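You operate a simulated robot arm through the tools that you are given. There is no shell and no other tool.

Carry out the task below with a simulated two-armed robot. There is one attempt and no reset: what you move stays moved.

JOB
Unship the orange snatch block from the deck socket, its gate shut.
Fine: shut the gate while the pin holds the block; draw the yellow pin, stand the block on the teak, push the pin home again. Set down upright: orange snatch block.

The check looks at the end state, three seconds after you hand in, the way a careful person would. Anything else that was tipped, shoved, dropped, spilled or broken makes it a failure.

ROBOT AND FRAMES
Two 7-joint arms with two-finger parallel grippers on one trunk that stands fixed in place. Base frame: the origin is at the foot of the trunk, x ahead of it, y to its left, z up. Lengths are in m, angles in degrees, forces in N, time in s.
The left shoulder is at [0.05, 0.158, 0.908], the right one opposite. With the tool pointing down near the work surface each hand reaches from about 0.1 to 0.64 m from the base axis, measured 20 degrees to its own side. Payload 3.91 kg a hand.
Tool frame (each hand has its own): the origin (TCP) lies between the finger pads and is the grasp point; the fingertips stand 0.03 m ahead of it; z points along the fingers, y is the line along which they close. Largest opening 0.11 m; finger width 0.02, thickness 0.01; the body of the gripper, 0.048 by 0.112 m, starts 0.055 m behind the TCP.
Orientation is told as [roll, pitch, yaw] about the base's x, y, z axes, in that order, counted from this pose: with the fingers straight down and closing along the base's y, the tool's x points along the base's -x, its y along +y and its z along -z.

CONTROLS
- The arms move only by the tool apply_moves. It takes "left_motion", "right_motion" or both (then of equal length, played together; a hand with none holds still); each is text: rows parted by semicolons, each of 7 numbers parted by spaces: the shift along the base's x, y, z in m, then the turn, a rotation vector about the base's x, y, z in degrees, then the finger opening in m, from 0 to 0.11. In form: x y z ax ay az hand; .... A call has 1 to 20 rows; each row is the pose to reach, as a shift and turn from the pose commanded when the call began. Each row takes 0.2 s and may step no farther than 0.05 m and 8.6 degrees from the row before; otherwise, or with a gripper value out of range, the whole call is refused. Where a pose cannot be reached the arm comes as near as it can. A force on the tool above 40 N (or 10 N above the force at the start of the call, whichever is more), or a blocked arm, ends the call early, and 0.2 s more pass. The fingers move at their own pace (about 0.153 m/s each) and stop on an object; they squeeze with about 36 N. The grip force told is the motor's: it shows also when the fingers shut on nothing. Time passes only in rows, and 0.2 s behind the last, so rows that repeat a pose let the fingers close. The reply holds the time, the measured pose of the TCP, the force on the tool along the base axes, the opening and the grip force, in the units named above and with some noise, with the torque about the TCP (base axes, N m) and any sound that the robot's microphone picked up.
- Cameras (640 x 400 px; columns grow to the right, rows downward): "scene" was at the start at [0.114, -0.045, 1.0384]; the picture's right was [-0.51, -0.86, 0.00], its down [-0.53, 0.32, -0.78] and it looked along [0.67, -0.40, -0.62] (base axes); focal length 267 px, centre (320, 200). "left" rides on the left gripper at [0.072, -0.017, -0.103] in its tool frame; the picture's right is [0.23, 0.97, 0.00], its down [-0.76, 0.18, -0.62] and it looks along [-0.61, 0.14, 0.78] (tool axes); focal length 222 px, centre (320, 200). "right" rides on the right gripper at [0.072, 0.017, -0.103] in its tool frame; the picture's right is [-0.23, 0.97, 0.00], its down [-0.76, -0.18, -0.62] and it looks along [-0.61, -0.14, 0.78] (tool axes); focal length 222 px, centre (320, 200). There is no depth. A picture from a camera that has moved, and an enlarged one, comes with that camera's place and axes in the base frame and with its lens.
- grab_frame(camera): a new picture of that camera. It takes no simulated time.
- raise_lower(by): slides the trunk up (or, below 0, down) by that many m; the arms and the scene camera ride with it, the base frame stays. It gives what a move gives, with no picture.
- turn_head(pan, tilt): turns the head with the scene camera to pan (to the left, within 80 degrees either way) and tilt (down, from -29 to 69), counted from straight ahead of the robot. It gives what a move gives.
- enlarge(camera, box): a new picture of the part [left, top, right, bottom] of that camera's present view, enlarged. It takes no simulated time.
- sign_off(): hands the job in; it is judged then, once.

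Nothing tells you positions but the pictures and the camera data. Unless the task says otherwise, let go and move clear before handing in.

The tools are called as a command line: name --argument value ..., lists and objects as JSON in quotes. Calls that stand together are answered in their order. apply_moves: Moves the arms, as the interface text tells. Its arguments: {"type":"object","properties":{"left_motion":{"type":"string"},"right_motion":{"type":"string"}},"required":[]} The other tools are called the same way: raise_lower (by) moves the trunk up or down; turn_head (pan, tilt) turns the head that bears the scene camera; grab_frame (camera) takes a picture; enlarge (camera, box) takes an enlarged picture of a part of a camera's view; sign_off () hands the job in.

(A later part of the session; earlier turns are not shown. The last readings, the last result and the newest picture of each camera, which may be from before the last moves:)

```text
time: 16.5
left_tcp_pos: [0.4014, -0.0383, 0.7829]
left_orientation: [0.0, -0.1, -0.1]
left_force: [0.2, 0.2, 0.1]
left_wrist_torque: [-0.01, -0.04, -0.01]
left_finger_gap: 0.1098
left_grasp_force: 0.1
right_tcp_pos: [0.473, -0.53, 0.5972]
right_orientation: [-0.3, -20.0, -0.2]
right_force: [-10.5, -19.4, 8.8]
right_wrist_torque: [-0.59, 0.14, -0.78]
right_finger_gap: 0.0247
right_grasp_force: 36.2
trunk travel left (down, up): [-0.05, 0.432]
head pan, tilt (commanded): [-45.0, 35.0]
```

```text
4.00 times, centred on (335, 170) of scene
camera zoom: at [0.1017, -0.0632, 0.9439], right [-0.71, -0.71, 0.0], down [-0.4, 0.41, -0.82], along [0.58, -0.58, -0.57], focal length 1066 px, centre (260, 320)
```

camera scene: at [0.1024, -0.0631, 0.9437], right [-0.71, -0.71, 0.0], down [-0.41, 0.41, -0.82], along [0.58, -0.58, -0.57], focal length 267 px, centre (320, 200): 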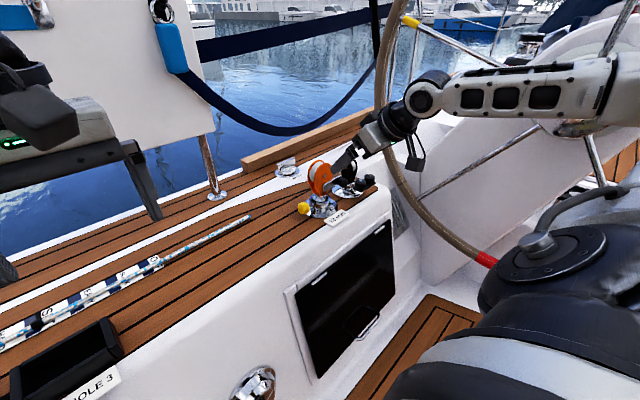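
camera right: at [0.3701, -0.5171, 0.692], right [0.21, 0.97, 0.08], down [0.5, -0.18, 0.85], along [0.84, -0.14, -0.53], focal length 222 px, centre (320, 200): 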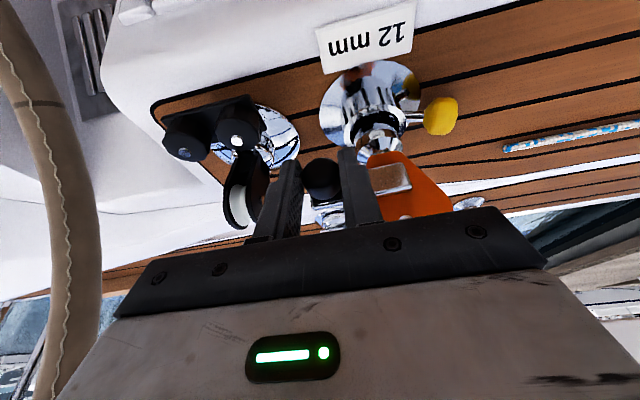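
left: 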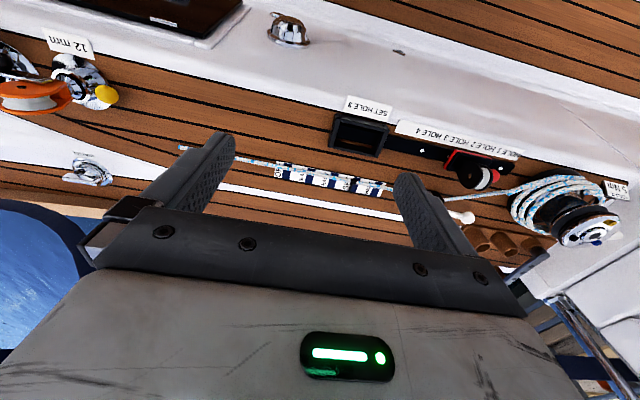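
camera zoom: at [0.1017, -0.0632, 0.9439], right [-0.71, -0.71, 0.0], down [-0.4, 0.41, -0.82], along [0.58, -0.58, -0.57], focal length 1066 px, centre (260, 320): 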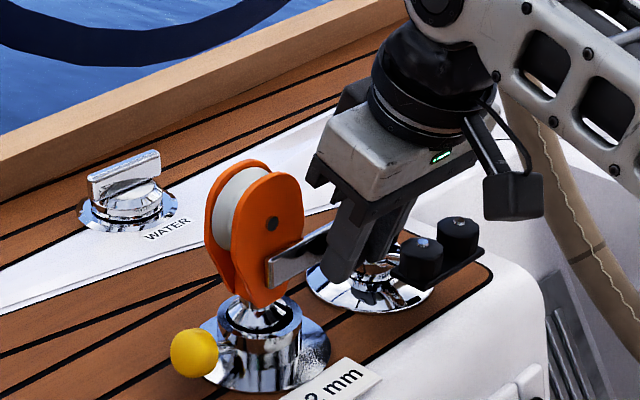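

Pushing +y met nearly 20 N and only leaned the block in its bore, so it isn't a slider. I'll return and test a small pull toward the robot (-x).

apply_moves --right_motion "0 -0.003 0 0 0 0 0.02; 0 -0.006 0 0 0 0 0.02; -0.003 -0.006 0 0 0 0 0.02; -0.006 -0.006 0 0 0 0 0.02; -0.008 -0.006 0 0 0 0 0.02; -0.008 -0.006 0 0 0 0 0.02"

enlarge --camera "right" --box '[280, 80, 480, 230]'

enlarge --camera "scene" --box '[290, 120, 380, 220]'

```text
time: 17.9
left_tcp_pos: [0.4019, -0.0383, 0.7819]
left_orientation: [0.0, 0.0, -0.1]
left_force: [-0.9, 0.6, -0.3]
left_wrist_torque: [0.0, 0.01, 0.02]
left_finger_gap: 0.1099
left_grasp_force: 0.1
right_tcp_pos: [0.4673, -0.5313, 0.5956]
right_orientation: [0.2, -20.2, 0.0]
right_force: [19.5, 4.8, -2.7]
right_wrist_torque: [0.01, -1.13, -0.53]
right_finger_gap: 0.0256
right_grasp_force: 35.9
trunk travel left (down, up): [-0.05, 0.432]
head pan, tilt (commanded): [-45.0, 35.0]
```

```text
2.67 times, centred on (380, 155) of right
camera zoom: at [0.3625, -0.5155, 0.6669], right [0.21, 0.97, 0.08], down [0.5, -0.18, 0.85], along [0.84, -0.14, -0.52], focal length 592 px, centre (160, 320)
```

zoom: 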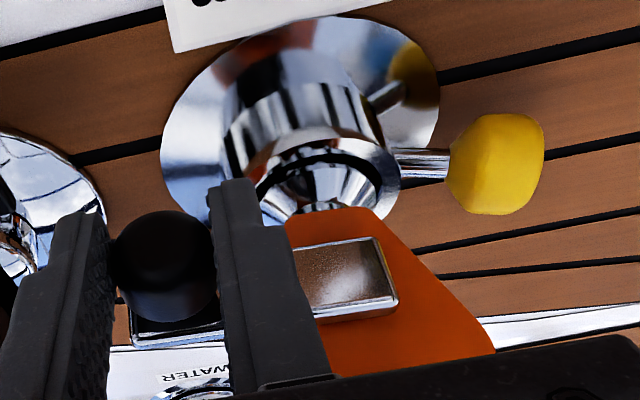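

```text
4.00 times, centred on (335, 170) of scene
camera zoom: at [0.103, -0.0631, 0.9435], right [-0.71, -0.71, 0.0], down [-0.41, 0.41, -0.82], along [0.58, -0.58, -0.57], focal length 1066 px, centre (260, 320)
```

zoom: 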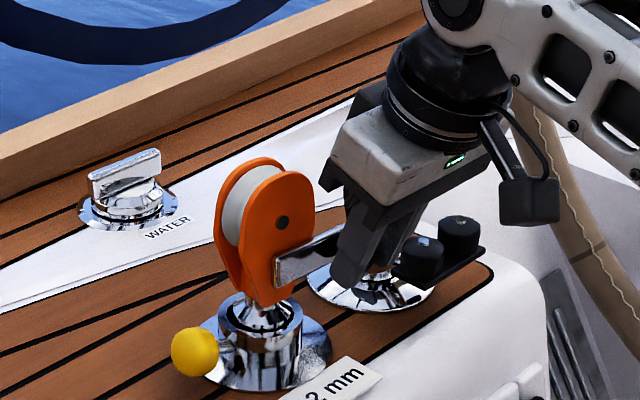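

Pulling -x only leaned the block as well, so the gate isn't hinged on a vertical axis. I'll return to neutral, let go of the knob and raise the hand to see how the block and pin stand.

apply_moves --right_motion "0.004 0 0 0 0 0 0.02; 0.008 0 0 0 0 0 0.02; 0.008 0 0 0 0 0 0.05; 0.008 0 0 0 0 0 0.05; 0.008 0 0.03 0 0 0 0.05; 0.006 0 0.06 0 0 0 0.05; 0.0 0.0 0.09 0 0 0 0.05; 0.0 0.0 0.09 0 0 0 0.05"

enlarge --camera "scene" --box '[290, 140, 370, 220]'

grab_frame --camera "right"

```text
time: 19.7
left_tcp_pos: [0.4025, -0.038, 0.7829]
left_orientation: [0.0, 0.1, 0.0]
left_force: [-0.2, 0.4, 0.6]
left_wrist_torque: [-0.01, -0.01, 0.01]
left_finger_gap: 0.1101
left_grasp_force: 0.0
right_tcp_pos: [0.4672, -0.5328, 0.6865]
right_orientation: [0.0, -20.0, 0.0]
right_force: [-0.5, 0.3, 0.4]
right_wrist_torque: [0.0, 0.02, -0.04]
right_finger_gap: 0.0499
right_grasp_force: 0.0
trunk travel left (down, up): [-0.05, 0.432]
head pan, tilt (commanded): [-45.0, 35.0]
```

```text
5.00 times, centred on (330, 180) of scene
camera zoom: at [0.1024, -0.0631, 0.9437], right [-0.71, -0.71, 0.0], down [-0.41, 0.41, -0.82], along [0.58, -0.58, -0.57], focal length 1333 px, centre (270, 300)
```

zoom: 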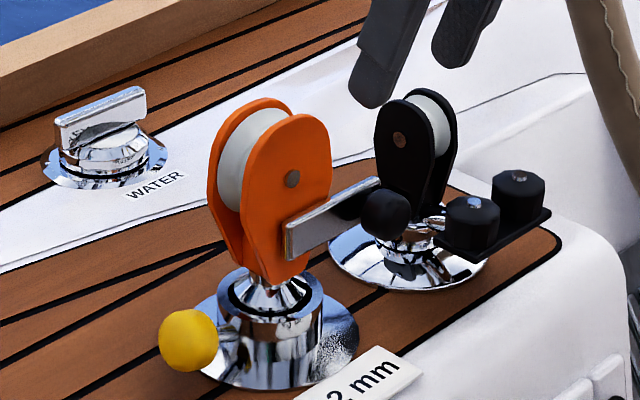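

```text
taken
camera right: at [0.3627, -0.5159, 0.759], right [0.21, 0.97, 0.08], down [0.5, -0.18, 0.85], along [0.84, -0.14, -0.53], focal length 222 px, centre (320, 200)
```

right: 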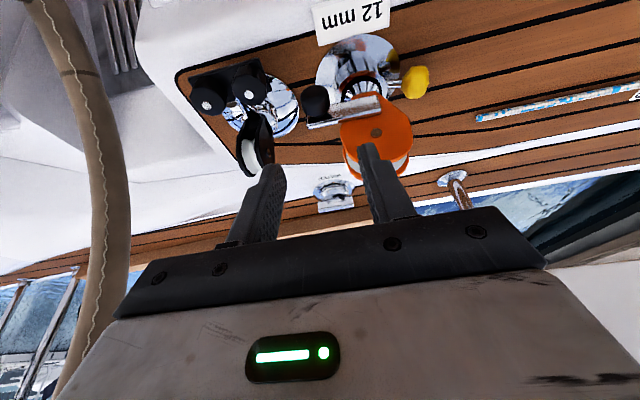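

The block is back at its original height and the gate is unchanged. Now I'll zoom in on the pin to judge whether it's home.

enlarge --camera "right" --box '[300, 20, 450, 120]'

enlarge --camera "scene" --box '[300, 185, 350, 220]'

enlarge --camera "left" --box '[0, 20, 120, 140]'

```text
4.00 times, centred on (375, 70) of right
camera zoom: at [0.3627, -0.5159, 0.759], right [0.21, 0.97, 0.08], down [0.5, -0.18, 0.85], along [0.84, -0.14, -0.53], focal length 888 px, centre (100, 720)
```

zoom: 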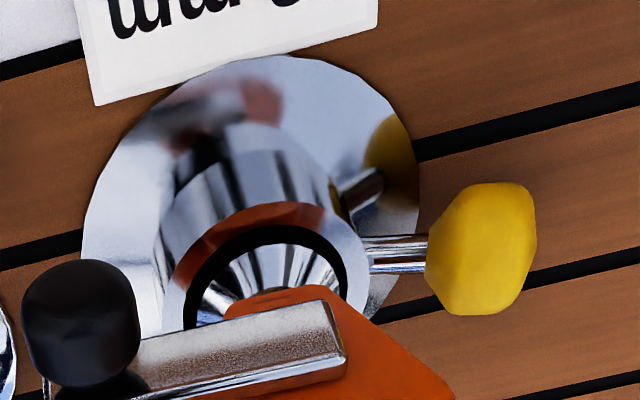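

```text
11.43 times, centred on (325, 202) of scene
camera zoom: at [0.1024, -0.0631, 0.9437], right [-0.71, -0.71, 0.0], down [-0.41, 0.41, -0.82], along [0.58, -0.58, -0.57], focal length 3047 px, centre (263, 171)
```

zoom: 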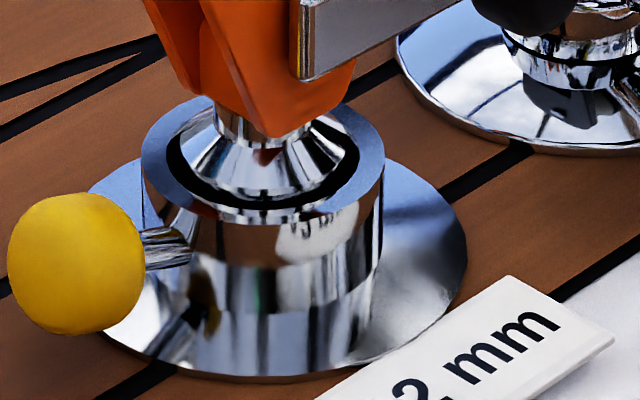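

```text
3.33 times, centred on (60, 80) of left
camera zoom: at [0.3297, -0.0555, 0.8857], right [-0.23, 0.97, 0.0], down [0.76, 0.18, 0.62], along [0.61, 0.14, -0.78], focal length 740 px, centre (1187, 600)
```

zoom: 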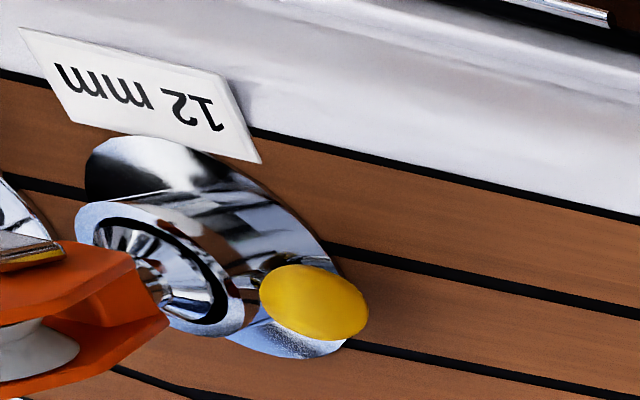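

I now realise that my tight grip, with pads on the knob's ±y sides, kept the knob from turning, so the block lifted instead of the gate rotating. I'll grip again and this time roll the hand with the gate about its pivot. First I'll go back down and close.

apply_moves --right_motion "0.006 0 -0.03 0 0 0 0.05; 0.008 0 -0.06 0 0 0 0.05; 0.008 0 -0.0915 0 0 0 0.05; 0.008 0 -0.0915 0 0 0 0.05; 0.008 0 -0.0915 0 0 0 0.02; 0.008 0 -0.0915 0 0 0 0.02; 0.008 0 -0.0915 0 0 0 0.02"

```text
time: 21.3
left_tcp_pos: [0.4018, -0.0381, 0.7823]
left_orientation: [-0.1, 0.1, 0.0]
left_force: [-1.0, 0.7, 0.4]
left_wrist_torque: [0.0, -0.03, 0.02]
left_finger_gap: 0.11
left_grasp_force: 0.1
right_tcp_pos: [0.4737, -0.5331, 0.5942]
right_orientation: [0.1, -20.0, 0.0]
right_force: [1.3, 1.3, 0.2]
right_wrist_torque: [-0.04, -0.17, -0.03]
right_finger_gap: 0.0249
right_grasp_force: 36.5
trunk travel left (down, up): [-0.05, 0.432]
head pan, tilt (commanded): [-45.0, 35.0]
```

The knob is in the grip again with little side force. Now I'll roll the hand about the assumed pivot by 16 degrees and check.

apply_moves --right_motion "0 0.0014 0.0033 -4 0 0 0.02; 0 0.0030 0.0064 -8 0 0 0.02; 0 0.0048 0.0094 -12 0 0 0.02; 0 0.0068 0.0123 -16 0 0 0.02; 0 0.0068 0.0123 -16 0 0 0.02"

enlarge --camera "scene" --box '[290, 120, 380, 220]'

grab_frame --camera "right"

```text
time: 22.5
left_tcp_pos: [0.4013, -0.0389, 0.7826]
left_orientation: [0.0, 0.0, 0.0]
left_force: [-0.6, -0.2, 0.2]
left_wrist_torque: [0.01, -0.02, -0.01]
left_finger_gap: 0.1097
left_grasp_force: 0.0
right_tcp_pos: [0.4744, -0.5266, 0.6069]
right_orientation: [-17.1, -19.2, 5.7]
right_force: [-1.7, 0.3, -0.3]
right_wrist_torque: [0.02, 0.06, 0.06]
right_finger_gap: 0.0249
right_grasp_force: 36.1
trunk travel left (down, up): [-0.05, 0.432]
head pan, tilt (commanded): [-45.0, 35.0]
```

```text
4.00 times, centred on (335, 170) of scene
camera zoom: at [0.1024, -0.0631, 0.9437], right [-0.71, -0.71, 0.0], down [-0.41, 0.41, -0.82], along [0.58, -0.58, -0.57], focal length 1066 px, centre (260, 320)
```

zoom: 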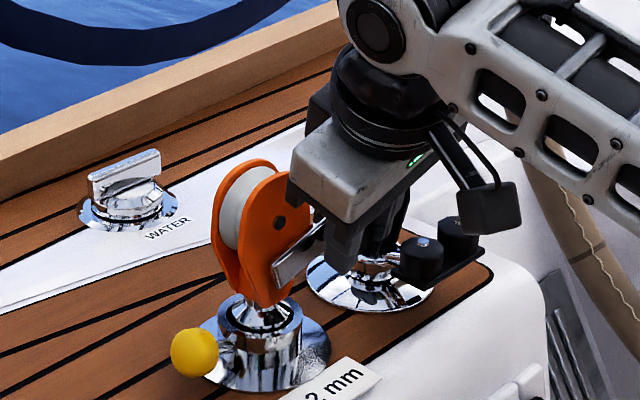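

```text
taken
camera right: at [0.37, -0.4912, 0.6714], right [0.21, 0.96, -0.2], down [0.5, 0.06, 0.86], along [0.84, -0.28, -0.47], focal length 222 px, centre (320, 200)
```

right: 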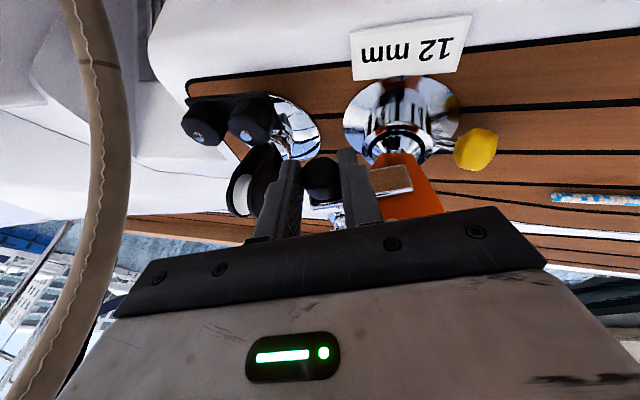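

The gate is turning: the bar has tilted, the block stays seated and the forces are near zero. The pivot guess is right, so I'll continue to about 56 degrees.

apply_moves --right_motion "0 0.0046 0.0053 -8 0 0 0.02; 0 0.0099 0.0099 -16 0 0 0.02; 0 0.0158 0.0137 -24 0 0 0.02; 0 0.0221 0.0167 -32 0 0 0.02; 0 0.0288 0.0187 -40 0 0 0.02; 0 0.0288 0.0187 -40 0 0 0.02"

enlarge --camera "scene" --box '[290, 120, 380, 220]'

grab_frame --camera "right"

```text
time: 23.9
left_tcp_pos: [0.4013, -0.0389, 0.7827]
left_orientation: [0.0, 0.0, 0.0]
left_force: [0.4, -0.6, 0.0]
left_wrist_torque: [-0.01, 0.02, 0.02]
left_finger_gap: 0.1101
left_grasp_force: 0.1
right_tcp_pos: [0.4738, -0.4972, 0.6263]
right_orientation: [-57.9, -11.2, 16.7]
right_force: [-1.5, -4.5, 9.1]
right_wrist_torque: [-0.07, -0.19, -0.06]
right_finger_gap: 0.0249
right_grasp_force: 36.3
trunk travel left (down, up): [-0.05, 0.432]
head pan, tilt (commanded): [-45.0, 35.0]
```

```text
4.00 times, centred on (335, 170) of scene
camera zoom: at [0.102, -0.0628, 0.9438], right [-0.71, -0.71, 0.0], down [-0.4, 0.41, -0.82], along [0.58, -0.58, -0.57], focal length 1066 px, centre (260, 320)
```

zoom: 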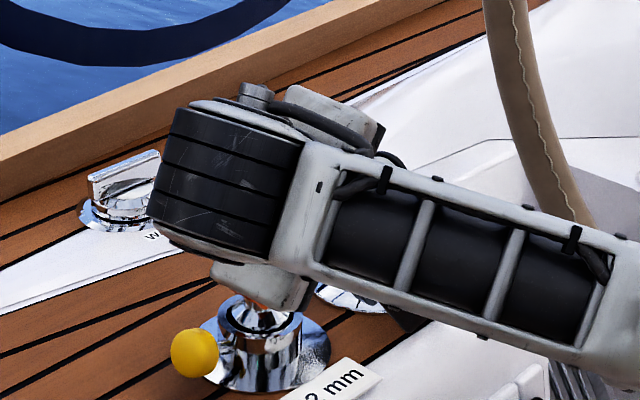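

```text
taken
camera right: at [0.3694, -0.4287, 0.6525], right [0.22, 0.61, -0.77], down [0.5, 0.6, 0.62], along [0.84, -0.52, -0.17], focal length 222 px, centre (320, 200)
```

right: 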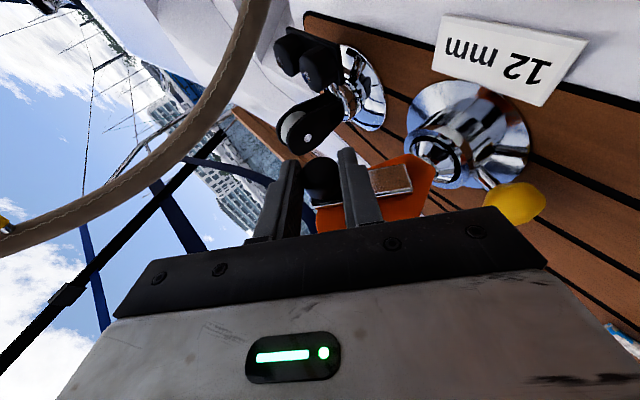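

The gate is following; a 10 N radial push shows the true pivot is about 1.5 mm higher and further +y than I assumed. I'll correct for that and continue to about 72 degrees.

apply_moves --right_motion "0 -0.0008 0.0015 0 0 0 0.02; 0 0.0027 0.0022 -4 0 0 0.02; 0 0.0062 0.0029 -8 0 0 0.02; 0 0.0097 0.0031 -12 0 0 0.02; 0 0.0133 0.0033 -16 0 0 0.02; 0 0.0133 0.0033 -16 0 0 0.02"

grab_frame --camera "right"

grab_frame --camera "scene"

```text
time: 25.3
left_tcp_pos: [0.401, -0.0382, 0.7835]
left_orientation: [-0.1, 0.0, 0.0]
left_force: [0.2, 0.3, -0.2]
left_wrist_torque: [-0.01, 0.0, 0.01]
left_finger_gap: 0.1097
left_grasp_force: 0.1
right_tcp_pos: [0.4733, -0.4852, 0.6282]
right_orientation: [-73.0, -6.0, 19.1]
right_force: [2.3, 0.0, 1.1]
right_wrist_torque: [-0.01, -0.26, -0.02]
right_finger_gap: 0.025
right_grasp_force: 36.2
trunk travel left (down, up): [-0.05, 0.432]
head pan, tilt (commanded): [-45.0, 35.0]
```

```text
taken
camera right: at [0.3692, -0.4113, 0.6348], right [0.21, 0.37, -0.9], down [0.5, 0.75, 0.43], along [0.84, -0.55, -0.03], focal length 222 px, centre (320, 200)
```

right: 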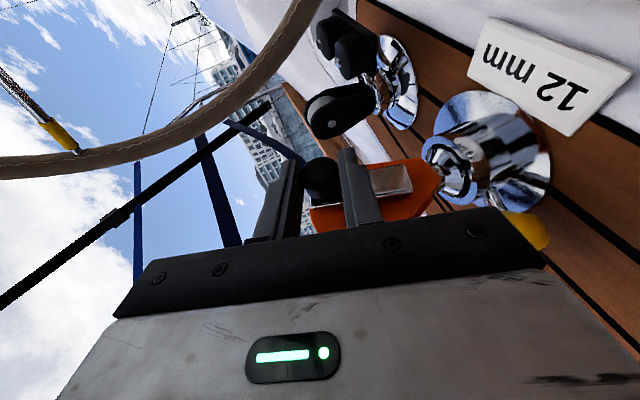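

```text
taken
camera scene: at [0.1025, -0.0631, 0.9436], right [-0.71, -0.71, 0.0], down [-0.41, 0.41, -0.82], along [0.58, -0.58, -0.57], focal length 267 px, centre (320, 200)
```

scene: 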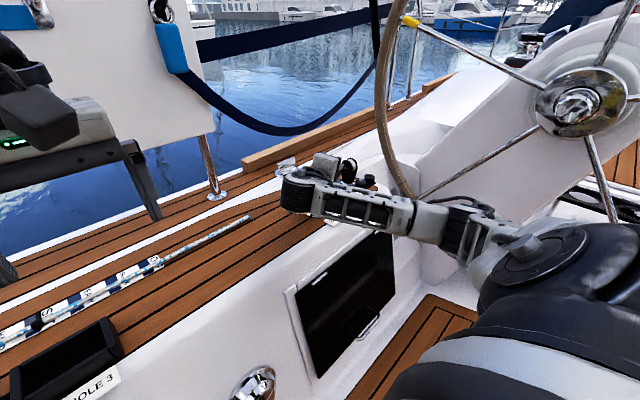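

Forces are near zero at about 72 degrees. I'll continue to about 90 degrees in small steps, watching for the end stop.

apply_moves --right_motion "0 0.0035 -0.0003 -4 0 0 0.02; 0 0.0070 -0.0007 -8 0 0 0.02; 0 0.0105 -0.0014 -12 0 0 0.02; 0 0.0139 -0.0022 -16 0 0 0.02; 0 0.0156 -0.0028 -18 0 0 0.02; 0 0.0156 -0.0028 -18 0 0 0.02"

grab_frame --camera "right"

```text
time: 26.7
left_tcp_pos: [0.402, -0.0379, 0.7825]
left_orientation: [0.0, 0.0, -0.1]
left_force: [0.5, -0.4, 0.8]
left_wrist_torque: [0.01, -0.01, 0.05]
left_finger_gap: 0.1103
left_grasp_force: 0.1
right_tcp_pos: [0.4746, -0.4692, 0.6263]
right_orientation: [-90.0, 0.0, 19.9]
right_force: [-2.2, -0.4, 1.5]
right_wrist_torque: [-0.07, 0.17, -0.08]
right_finger_gap: 0.0248
right_grasp_force: 35.8
trunk travel left (down, up): [-0.05, 0.432]
head pan, tilt (commanded): [-45.0, 35.0]
```

```text
taken
camera right: at [0.3699, -0.3971, 0.6092], right [0.21, 0.08, -0.97], down [0.5, 0.85, 0.18], along [0.84, -0.53, 0.14], focal length 222 px, centre (320, 200)
```

right: 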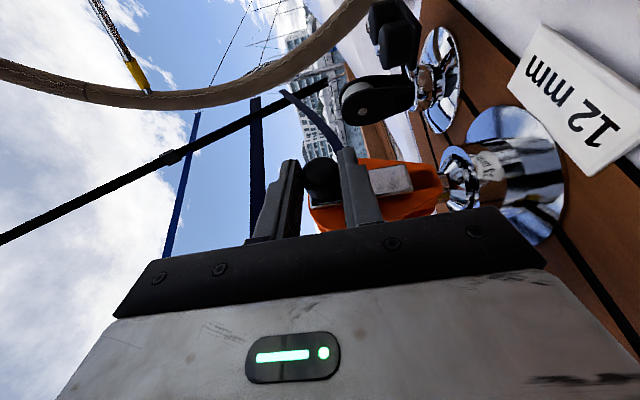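

The gate stands at about 90 degrees with no stop felt yet. I'll try 5 degrees more, gently, to feel for its end stop.

apply_moves --right_motion "0 0.0016 -0.0006 -2 0 0 0.02; 0 0.0033 -0.0013 -4 0 0 0.02; 0 0.0041 -0.0016 -5 0 0 0.02; 0 0.0041 -0.0016 -5 0 0 0.02"

enlarge --camera "right" --box '[280, 100, 480, 240]'

```text
time: 27.7
left_tcp_pos: [0.4014, -0.0382, 0.7823]
left_orientation: [0.0, -0.1, 0.0]
left_force: [1.3, -0.2, -1.0]
left_wrist_torque: [0.0, 0.03, 0.05]
left_finger_gap: 0.11
left_grasp_force: 0.1
right_tcp_pos: [0.4745, -0.4658, 0.6256]
right_orientation: [-94.8, 1.6, 19.9]
right_force: [0.9, -0.6, 5.4]
right_wrist_torque: [0.05, -0.36, -0.06]
right_finger_gap: 0.0248
right_grasp_force: 35.8
trunk travel left (down, up): [-0.05, 0.432]
head pan, tilt (commanded): [-45.0, 35.0]
```

```text
2.86 times, centred on (380, 170) of right
camera zoom: at [0.3701, -0.395, 0.6015], right [0.22, -0.01, -0.98], down [0.5, 0.86, 0.1], along [0.84, -0.51, 0.19], focal length 635 px, centre (149, 286)
```

zoom: 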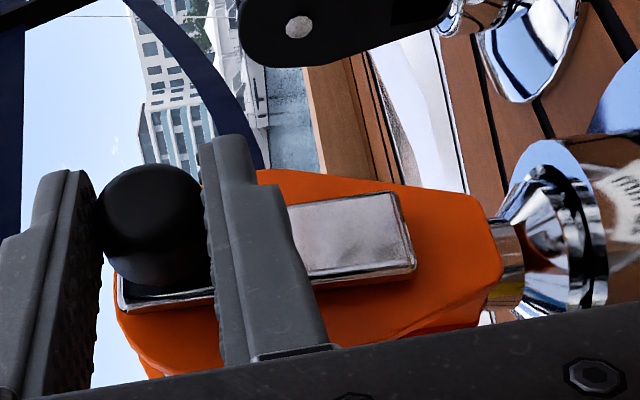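

Still free at 95 degrees (no torque about x). I'll go another 5 degrees to look for the stop.

apply_moves --right_motion "0 0.0016 -0.0002 -2 0 0 0.02; 0 0.0032 -0.0006 -4 0 0 0.02; 0 0.0040 -0.0010 -5 0 0 0.02; 0 0.0040 -0.0010 -5 0 0 0.02"

enlarge --camera "right" --box '[280, 100, 480, 240]'

enlarge --camera "scene" --box '[260, 130, 400, 230]'

```text
time: 28.7
left_tcp_pos: [0.4015, -0.0372, 0.7837]
left_orientation: [0.0, 0.0, -0.1]
left_force: [-0.1, -0.2, 0.2]
left_wrist_torque: [0.01, 0.01, -0.02]
left_finger_gap: 0.1101
left_grasp_force: 0.0
right_tcp_pos: [0.4753, -0.4621, 0.6248]
right_orientation: [-99.4, 3.3, 19.5]
right_force: [0.2, -1.5, 7.1]
right_wrist_torque: [-0.1, -0.38, -0.1]
right_finger_gap: 0.0247
right_grasp_force: 36.1
trunk travel left (down, up): [-0.05, 0.432]
head pan, tilt (commanded): [-45.0, 35.0]
```

```text
2.86 times, centred on (380, 170) of right
camera zoom: at [0.3701, -0.3936, 0.5947], right [0.22, -0.09, -0.97], down [0.5, 0.86, 0.03], along [0.84, -0.5, 0.23], focal length 635 px, centre (149, 286)
```

zoom: 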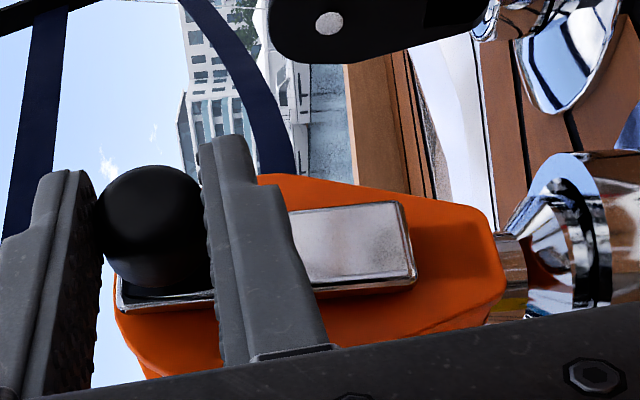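

```text
4.00 times, centred on (330, 180) of scene
camera zoom: at [0.102, -0.0628, 0.9438], right [-0.71, -0.71, 0.0], down [-0.4, 0.41, -0.82], along [0.58, -0.58, -0.57], focal length 1066 px, centre (280, 280)
```

zoom: 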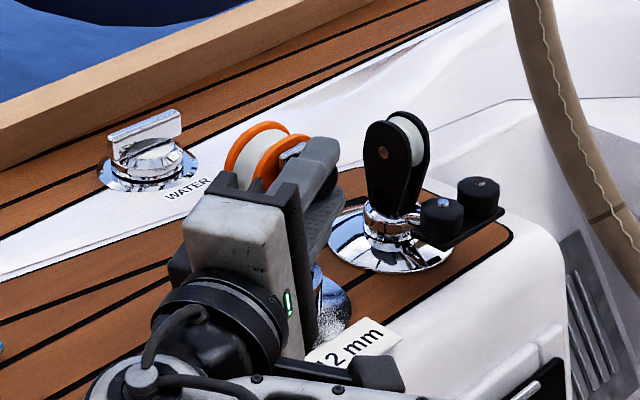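

Between 95 and 100 degrees the bar stopped moving relative to the cheek and the block itself began to lean about 2 degrees, so the gate is against its stop, vertical along the cheek. I'll ease back 6 degrees, open the fingers and withdraw toward the robot.

apply_moves --right_motion "0 -0.002 0.0008 2.5 0 0 0.02; 0 -0.004 0.0014 5 0 0 0.02; 0 -0.0045 0.0016 6 0 0 0.02; 0 -0.0045 0.0016 6 0 0 0.035; 0 -0.0045 0.0016 6 0 0 0.055; 0 -0.0045 0.0016 6 0 0 0.055; -0.02 -0.0045 0.0016 6 0 0 0.055; -0.045 -0.0045 0.0016 6 0 0 0.055; -0.06 -0.0045 0.0016 6 0 0 0.055; -0.06 -0.0045 0.0016 6 0 0 0.055"

grab_frame --camera "right"

enlarge --camera "scene" --box '[260, 130, 400, 230]'

```text
time: 30.9
left_tcp_pos: [0.4018, -0.0384, 0.7821]
left_orientation: [0.0, 0.0, 0.0]
left_force: [-0.1, -1.5, 0.1]
left_wrist_torque: [-0.01, 0.02, -0.02]
left_finger_gap: 0.1098
left_grasp_force: 0.0
right_tcp_pos: [0.4139, -0.4657, 0.6255]
right_orientation: [-93.8, 1.4, 20.0]
right_force: [1.1, 0.5, 0.9]
right_wrist_torque: [0.01, -0.02, 0.03]
right_finger_gap: 0.0548
right_grasp_force: 0.2
trunk travel left (down, up): [-0.05, 0.432]
head pan, tilt (commanded): [-45.0, 35.0]
```

```text
taken
camera right: at [0.3091, -0.3945, 0.6029], right [0.21, 0.01, -0.98], down [0.5, 0.86, 0.12], along [0.84, -0.52, 0.18], focal length 222 px, centre (320, 200)
```

right: 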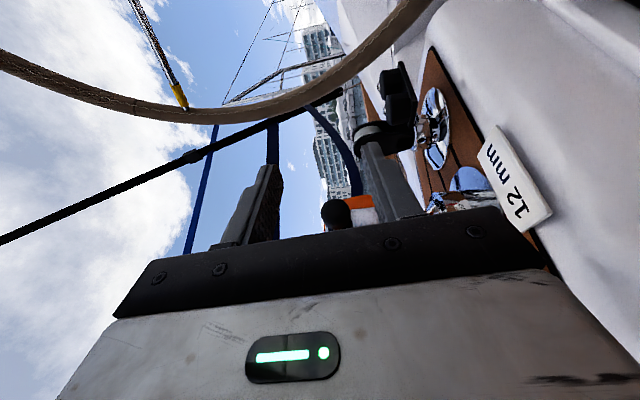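

```text
4.00 times, centred on (330, 180) of scene
camera zoom: at [0.1024, -0.0631, 0.9437], right [-0.71, -0.71, 0.0], down [-0.41, 0.41, -0.82], along [0.58, -0.58, -0.57], focal length 1066 px, centre (280, 280)
```

zoom: 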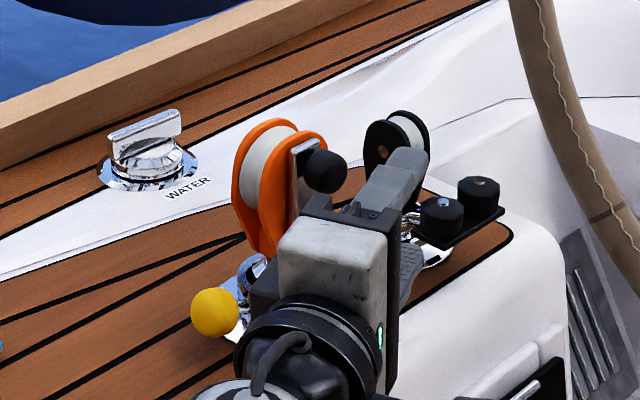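

The gate stays upright on its own. I'll raise the hand and roll it back to fingers-down, to inspect the block and prepare for the pin.

apply_moves --right_motion "-0.005 0.005 0.015 8 0 0 0.055; -0.01 0.01 0.03 16 0 0 0.055; -0.015 0.015 0.045 24 0 0 0.055; -0.02 0.02 0.06 32 0 0 0.055; -0.02 0.025 0.075 40 0 0 0.055; -0.02 0.03 0.09 48 0 0 0.055; -0.02 0.035 0.1 56 0 0 0.055; -0.02 0.04 0.11 64 0 0 0.055; -0.02 0.045 0.12 72 0 0 0.055; -0.02 0.05 0.12 80 0 0 0.055; -0.02 0.05 0.12 88 0 0 0.055; -0.02 0.05 0.12 94 0 0 0.055; -0.02 0.05 0.12 94 0 0 0.055"

grab_frame --camera "right"

enlarge --camera "scene" --box '[260, 130, 400, 230]'

```text
time: 33.7
left_tcp_pos: [0.4014, -0.0392, 0.7827]
left_orientation: [0.1, 0.0, 0.0]
left_force: [0.7, 0.2, 0.4]
left_wrist_torque: [-0.01, -0.01, -0.01]
left_finger_gap: 0.11
left_grasp_force: 0.2
right_tcp_pos: [0.394, -0.4146, 0.7446]
right_orientation: [0.2, -19.9, -0.1]
right_force: [0.0, -0.1, 0.4]
right_wrist_torque: [0.02, -0.03, 0.0]
right_finger_gap: 0.0552
right_grasp_force: 0.0
trunk travel left (down, up): [-0.05, 0.432]
head pan, tilt (commanded): [-45.0, 35.0]
```

```text
taken
camera right: at [0.2893, -0.3982, 0.8169], right [0.21, 0.97, 0.08], down [0.5, -0.18, 0.85], along [0.84, -0.14, -0.53], focal length 222 px, centre (320, 200)
```

right: 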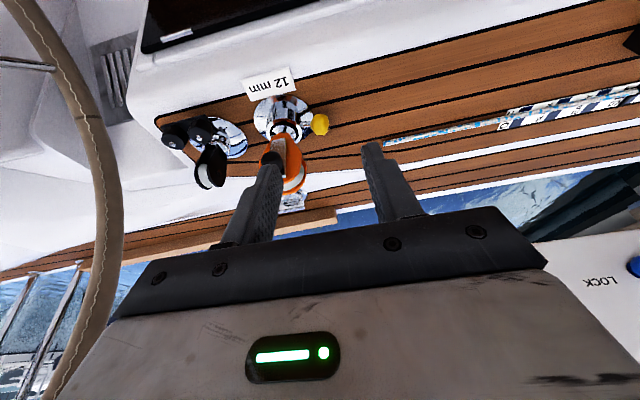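

```text
4.00 times, centred on (330, 180) of scene
camera zoom: at [0.1024, -0.0631, 0.9437], right [-0.71, -0.71, 0.0], down [-0.41, 0.41, -0.82], along [0.58, -0.58, -0.57], focal length 1066 px, centre (280, 280)
```

zoom: 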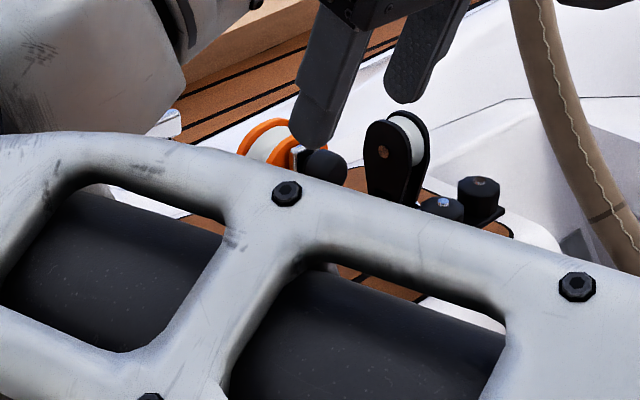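

The gate looks upright, but the forearm now blocks the head camera. I'll zoom in with the wrist camera and see the whole scene.

enlarge --camera "right" --box '[220, 60, 360, 220]'

grab_frame --camera "scene"

```text
2.50 times, centred on (290, 140) of right
camera zoom: at [0.2893, -0.3982, 0.8169], right [0.21, 0.97, 0.08], down [0.5, -0.18, 0.85], along [0.84, -0.14, -0.53], focal length 555 px, centre (395, 350)
```

zoom: 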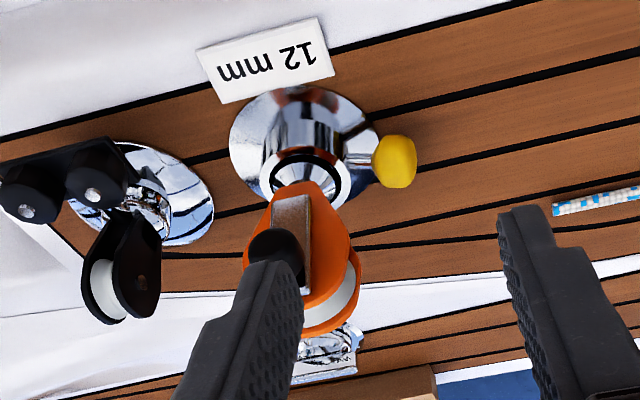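

```text
taken
camera scene: at [0.1024, -0.0631, 0.9437], right [-0.71, -0.71, 0.0], down [-0.41, 0.41, -0.82], along [0.58, -0.58, -0.57], focal length 267 px, centre (320, 200)
```

scene: 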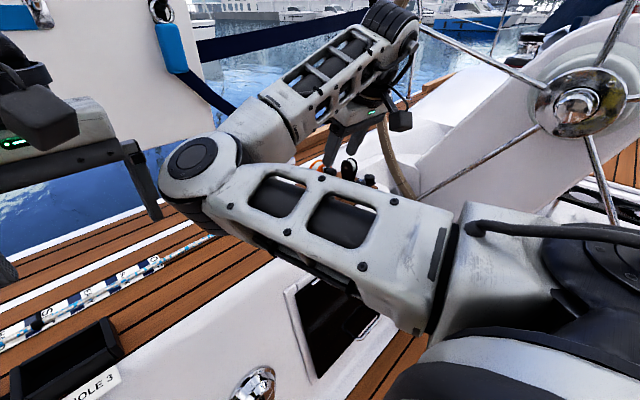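

The right elbow has swung inward to about (0.39, -0.16, 0.80), close to the left hand. I'll move the left hand well out to its own side first.

apply_moves --left_motion "-0.01 0.04 0.01 0 0 0 0.11; -0.02 0.08 0.03 0 0 0 0.11; -0.03 0.12 0.05 0 0 0 0.11; -0.04 0.16 0.06 0 0 0 0.11; -0.05 0.2 0.06 0 0 0 0.11; -0.06 0.24 0.06 0 0 0 0.11; -0.06 0.24 0.06 0 0 0 0.11"

turn_head --pan -35 --tilt 45

grab_frame --camera "scene"

grab_frame --camera "left"

```text
time: 35.3
left_tcp_pos: [0.3424, 0.201, 0.8428]
left_orientation: [0.0, 0.0, -0.2]
left_force: [-0.3, -0.8, -0.5]
left_wrist_torque: [0.02, 0.03, 0.01]
left_finger_gap: 0.1101
left_grasp_force: 0.1
right_tcp_pos: [0.3938, -0.4146, 0.745]
right_orientation: [0.0, -20.0, 0.0]
right_force: [0.6, -0.2, 0.2]
right_wrist_torque: [0.02, -0.01, 0.01]
right_finger_gap: 0.055
right_grasp_force: 0.0
trunk travel left (down, up): [-0.05, 0.432]
head pan, tilt (commanded): [-45.0, 35.0]
```

```text
time: 36.0
left_tcp_pos: [0.3427, 0.2012, 0.8423]
left_orientation: [0.0, 0.0, 0.0]
left_force: [0.2, 0.1, 0.2]
left_wrist_torque: [0.01, 0.02, 0.03]
left_finger_gap: 0.1099
left_grasp_force: 0.1
right_tcp_pos: [0.3933, -0.4147, 0.7447]
right_orientation: [-0.1, -20.0, 0.1]
right_force: [-0.2, -0.7, 0.6]
right_wrist_torque: [-0.03, 0.01, 0.02]
right_finger_gap: 0.055
right_grasp_force: 0.0
trunk travel left (down, up): [-0.05, 0.432]
head pan, tilt (commanded): [-35.0, 45.0]
```

```text
taken
camera scene: at [0.1068, -0.0475, 0.9289], right [-0.57, -0.82, 0.0], down [-0.58, 0.41, -0.71], along [0.58, -0.41, -0.71], focal length 267 px, centre (320, 200)
```

scene: 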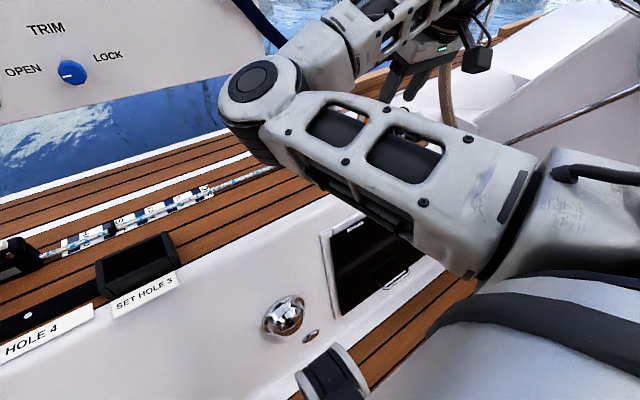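

```text
taken
camera left: at [0.2708, 0.1835, 0.9449], right [-0.23, 0.97, 0.0], down [0.76, 0.18, 0.62], along [0.61, 0.14, -0.78], focal length 222 px, centre (320, 200)
```

left: 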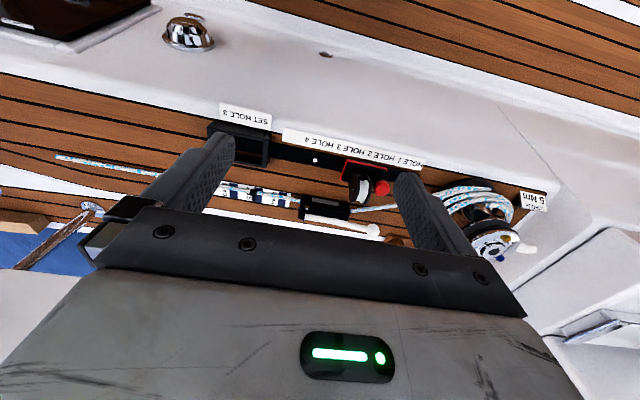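

The left hand is clear. Now I'll bring the right hand to vertical and then yaw it -90 degrees, so that the fingers close along x and its camera looks at the pin from the +y side.

apply_moves --right_motion "0.01 0.015 0 0 7 0 0.055; 0.02 0.03 0 0 14 0 0.055; 0.03 0.045 0 0 20 0 0.055; 0.03 0.045 0 0 20 0 0.055"

apply_moves --right_motion "0.003 0 0 0 0 -8 0.055; 0.006 0 0 0 0 -16 0.055; 0.01 0 0 0 0 -24 0.055; 0.013 0 0 0 0 -32 0.055; 0.016 0 0 0 0 -40 0.055; 0.02 0 0 0 0 -48 0.055; 0.023 0 0 0 0 -56 0.055; 0.026 0 0 0 0 -64 0.055; 0.03 0 0 0 0 -72 0.055; 0.033 0 0 0 0 -80 0.055; 0.036 0 0 0 0 -88 0.055; 0.04 0 0 0 0 -90 0.055; 0.04 0 0 0 0 -90 0.055"

grab_frame --camera "right"

grab_frame --camera "scene"

```text
time: 37.0
left_tcp_pos: [0.3422, 0.2018, 0.8411]
left_orientation: [0.1, 0.0, 0.1]
left_force: [-0.1, 0.2, 0.3]
left_wrist_torque: [-0.01, -0.02, 0.01]
left_finger_gap: 0.1101
left_grasp_force: 0.1
right_tcp_pos: [0.4242, -0.3695, 0.7439]
right_orientation: [-0.1, 0.1, 0.1]
right_force: [0.3, 0.2, 0.4]
right_wrist_torque: [0.01, 0.02, 0.01]
right_finger_gap: 0.055
right_grasp_force: 0.0
trunk travel left (down, up): [-0.05, 0.432]
head pan, tilt (commanded): [-35.0, 45.0]
```

```text
time: 39.8
left_tcp_pos: [0.3429, 0.2012, 0.841]
left_orientation: [0.0, 0.0, 0.0]
left_force: [0.3, -0.1, 0.0]
left_wrist_torque: [-0.02, 0.01, 0.01]
left_finger_gap: 0.11
left_grasp_force: 0.1
right_tcp_pos: [0.4647, -0.3705, 0.7437]
right_orientation: [0.0, 0.1, -90.1]
right_force: [-0.7, -0.6, -0.6]
right_wrist_torque: [0.02, -0.01, -0.03]
right_finger_gap: 0.0551
right_grasp_force: 0.1
trunk travel left (down, up): [-0.05, 0.432]
head pan, tilt (commanded): [-35.0, 45.0]
```

```text
taken
camera right: at [0.4804, -0.2982, 0.8479], right [0.97, -0.23, 0.0], down [-0.18, -0.76, 0.62], along [-0.14, -0.61, -0.78], focal length 222 px, centre (320, 200)
```

right: 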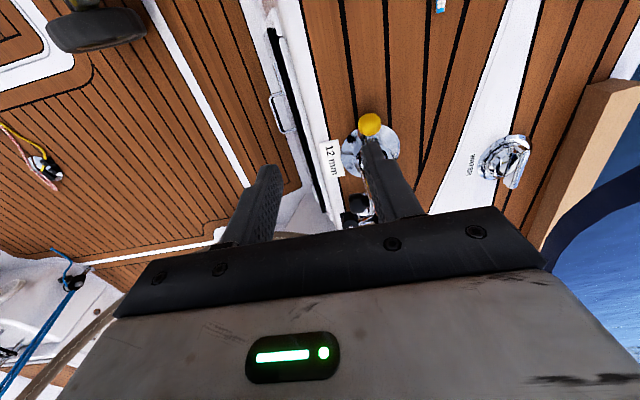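

```text
taken
camera scene: at [0.1068, -0.0475, 0.9288], right [-0.57, -0.82, 0.0], down [-0.58, 0.41, -0.71], along [0.58, -0.41, -0.71], focal length 267 px, centre (320, 200)
```

scene: 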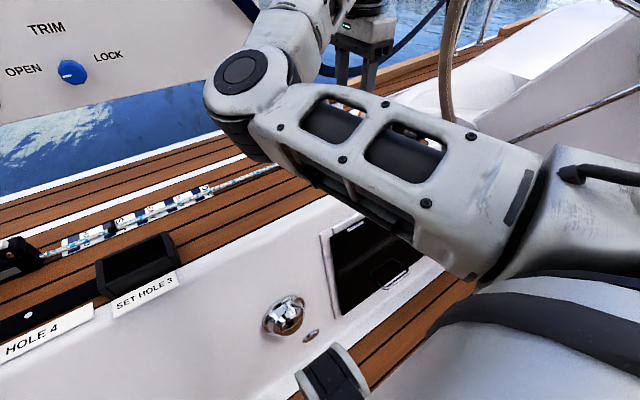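

Now I'll lean the hand 20 degrees so it reaches in from the +y side, and move to a point above and behind the pin knob.

apply_moves --right_motion "0.016 -0.005 -0.027 -5 0 0 0.055; 0.032 -0.01 -0.054 -10 0 0 0.055; 0.048 -0.015 -0.08 -15 0 0 0.055; 0.064 -0.02 -0.105 -20 0 0 0.055; 0.064 -0.02 -0.105 -20 0 0 0.055"

grab_frame --camera "right"

grab_frame --camera "scene"

```text
time: 41.0
left_tcp_pos: [0.3442, 0.2004, 0.8428]
left_orientation: [0.0, 0.1, 0.1]
left_force: [0.0, -0.3, 0.5]
left_wrist_torque: [0.01, 0.0, -0.04]
left_finger_gap: 0.1099
left_grasp_force: 0.1
right_tcp_pos: [0.5264, -0.3906, 0.6371]
right_orientation: [0.1, -20.1, -90.0]
right_force: [0.6, 0.2, -0.1]
right_wrist_torque: [0.0, -0.02, 0.0]
right_finger_gap: 0.055
right_grasp_force: 0.0
trunk travel left (down, up): [-0.05, 0.432]
head pan, tilt (commanded): [-35.0, 45.0]
```

```text
taken
camera right: at [0.5429, -0.2874, 0.7099], right [0.97, -0.21, 0.08], down [-0.18, -0.5, 0.85], along [-0.14, -0.84, -0.53], focal length 222 px, centre (320, 200)
```

right: 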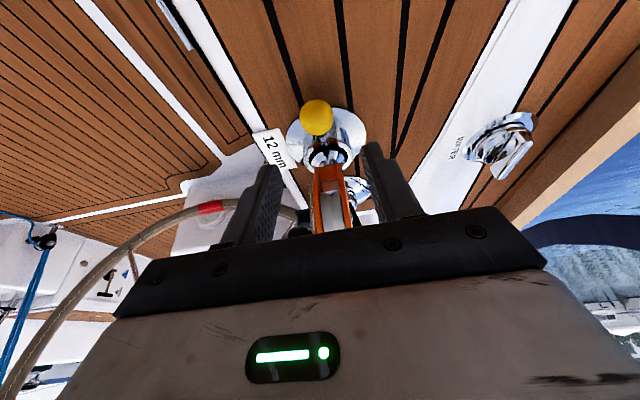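

```text
taken
camera scene: at [0.1068, -0.0475, 0.9288], right [-0.57, -0.82, 0.0], down [-0.58, 0.41, -0.71], along [0.58, -0.41, -0.71], focal length 267 px, centre (320, 200)
```

scene: 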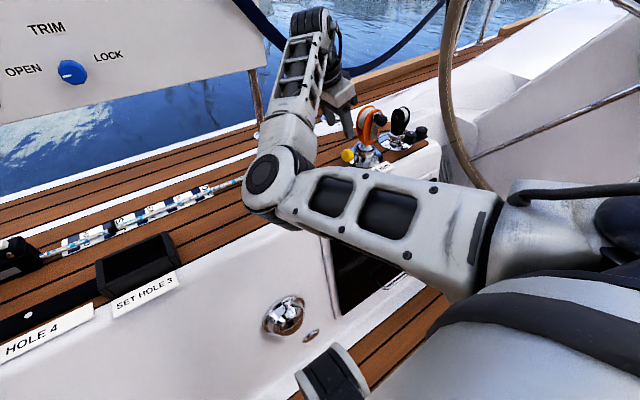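

Both cameras now see the pin and the block. I'll zoom in to fix the knob's position and check the gate.

enlarge --camera "right" --box '[260, 80, 390, 240]'

enlarge --camera "scene" --box '[325, 95, 445, 175]'

```text
2.50 times, centred on (325, 160) of right
camera zoom: at [0.5429, -0.2874, 0.7099], right [0.97, -0.21, 0.08], down [-0.18, -0.5, 0.85], along [-0.14, -0.84, -0.53], focal length 555 px, centre (308, 300)
```

zoom: 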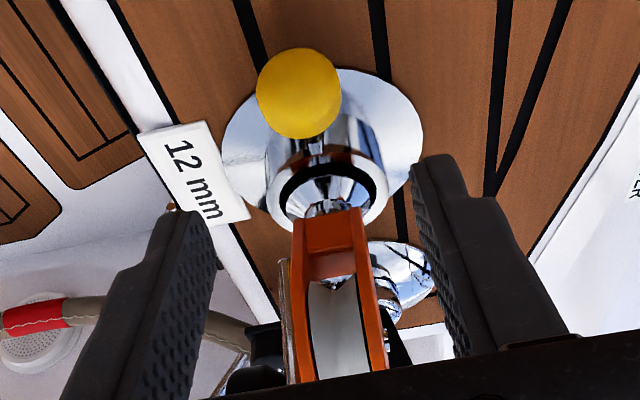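

```text
5.00 times, centred on (385, 135) of scene
camera zoom: at [0.1068, -0.0475, 0.9288], right [-0.57, -0.82, 0.0], down [-0.58, 0.41, -0.71], along [0.58, -0.41, -0.71], focal length 1333 px, centre (-5, 525)
```

zoom: 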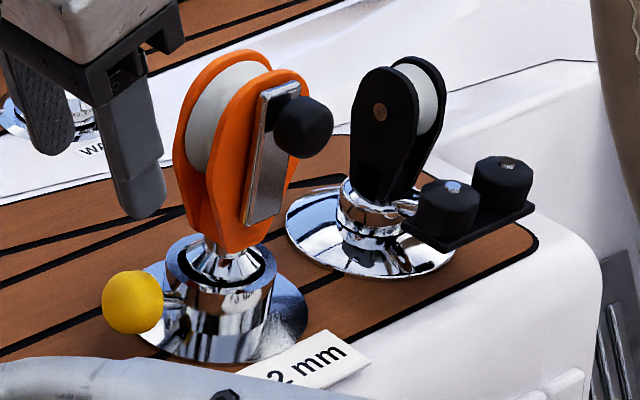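

The gate stands vertical along the cheek. I place the yellow knob at about (0.524, -0.426, 0.528), radius 16 mm, with its pin along y. I'll advance the open fingers down the tool axis to straddle it.

apply_moves --right_motion "-0.001 -0.011 -0.034 0 0 0 0.055; -0.002 -0.022 -0.068 0 0 0 0.055; -0.0025 -0.03 -0.09 0 0 0 0.055; -0.0025 -0.0335 -0.101 0 0 0 0.055; -0.0025 -0.0335 -0.101 0 0 0 0.055"

grab_frame --camera "right"

enlarge --camera "scene" --box '[305, 85, 445, 185]'

```text
time: 42.2
left_tcp_pos: [0.3432, 0.2011, 0.8413]
left_orientation: [0.0, 0.0, -0.1]
left_force: [-1.2, -0.4, 0.9]
left_wrist_torque: [0.0, 0.03, -0.02]
left_finger_gap: 0.11
left_grasp_force: 0.2
right_tcp_pos: [0.5253, -0.4219, 0.5399]
right_orientation: [0.0, -20.0, -90.0]
right_force: [-0.4, 0.4, 0.7]
right_wrist_torque: [0.01, -0.03, -0.05]
right_finger_gap: 0.055
right_grasp_force: 0.0
trunk travel left (down, up): [-0.05, 0.432]
head pan, tilt (commanded): [-35.0, 45.0]
```

```text
taken
camera right: at [0.5413, -0.3189, 0.6104], right [0.97, -0.21, 0.08], down [-0.18, -0.5, 0.85], along [-0.14, -0.84, -0.53], focal length 222 px, centre (320, 200)
```

right: 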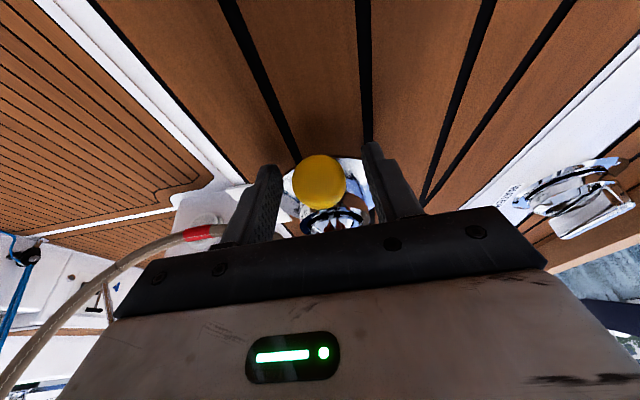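

```text
4.00 times, centred on (375, 135) of scene
camera zoom: at [0.1068, -0.0475, 0.9288], right [-0.57, -0.82, 0.0], down [-0.58, 0.41, -0.71], along [0.58, -0.41, -0.71], focal length 1066 px, centre (100, 460)
```

zoom: 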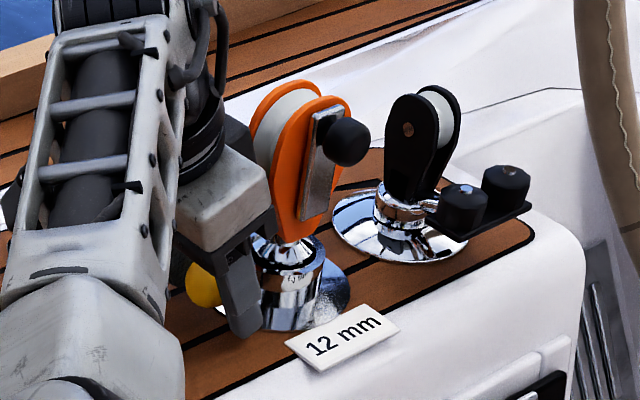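

The knob sits between the fingertips. I'll close on it.

apply_moves --right_motion "0 0 0 0 0 0 0.04; 0 0 0 0 0 0 0.02; 0 0 0 0 0 0 0.02; 0 0 0 0 0 0 0.02"

grab_frame --camera "right"

```text
time: 43.2
left_tcp_pos: [0.3425, 0.2, 0.843]
left_orientation: [0.0, -0.1, 0.0]
left_force: [0.4, 0.2, 0.6]
left_wrist_torque: [-0.01, 0.03, -0.01]
left_finger_gap: 0.1099
left_grasp_force: 0.1
right_tcp_pos: [0.5249, -0.4213, 0.5373]
right_orientation: [-0.1, -20.0, -90.2]
right_force: [-8.7, 0.7, -0.8]
right_wrist_torque: [-0.15, 0.09, 0.0]
right_finger_gap: 0.0297
right_grasp_force: 45.4
trunk travel left (down, up): [-0.05, 0.432]
head pan, tilt (commanded): [-35.0, 45.0]
```

```text
taken
camera right: at [0.5409, -0.3189, 0.6106], right [0.97, -0.21, 0.08], down [-0.18, -0.5, 0.85], along [-0.14, -0.84, -0.53], focal length 222 px, centre (320, 200)
```

right: 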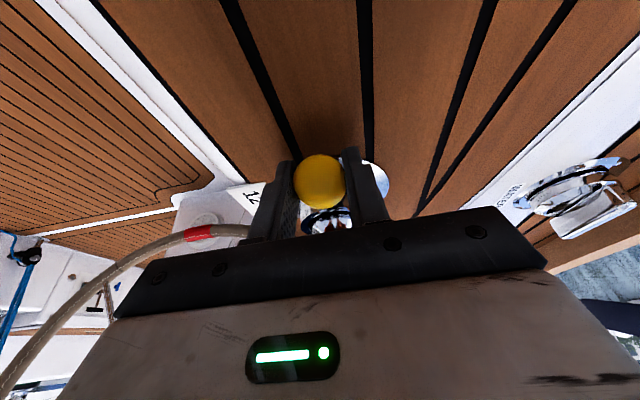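

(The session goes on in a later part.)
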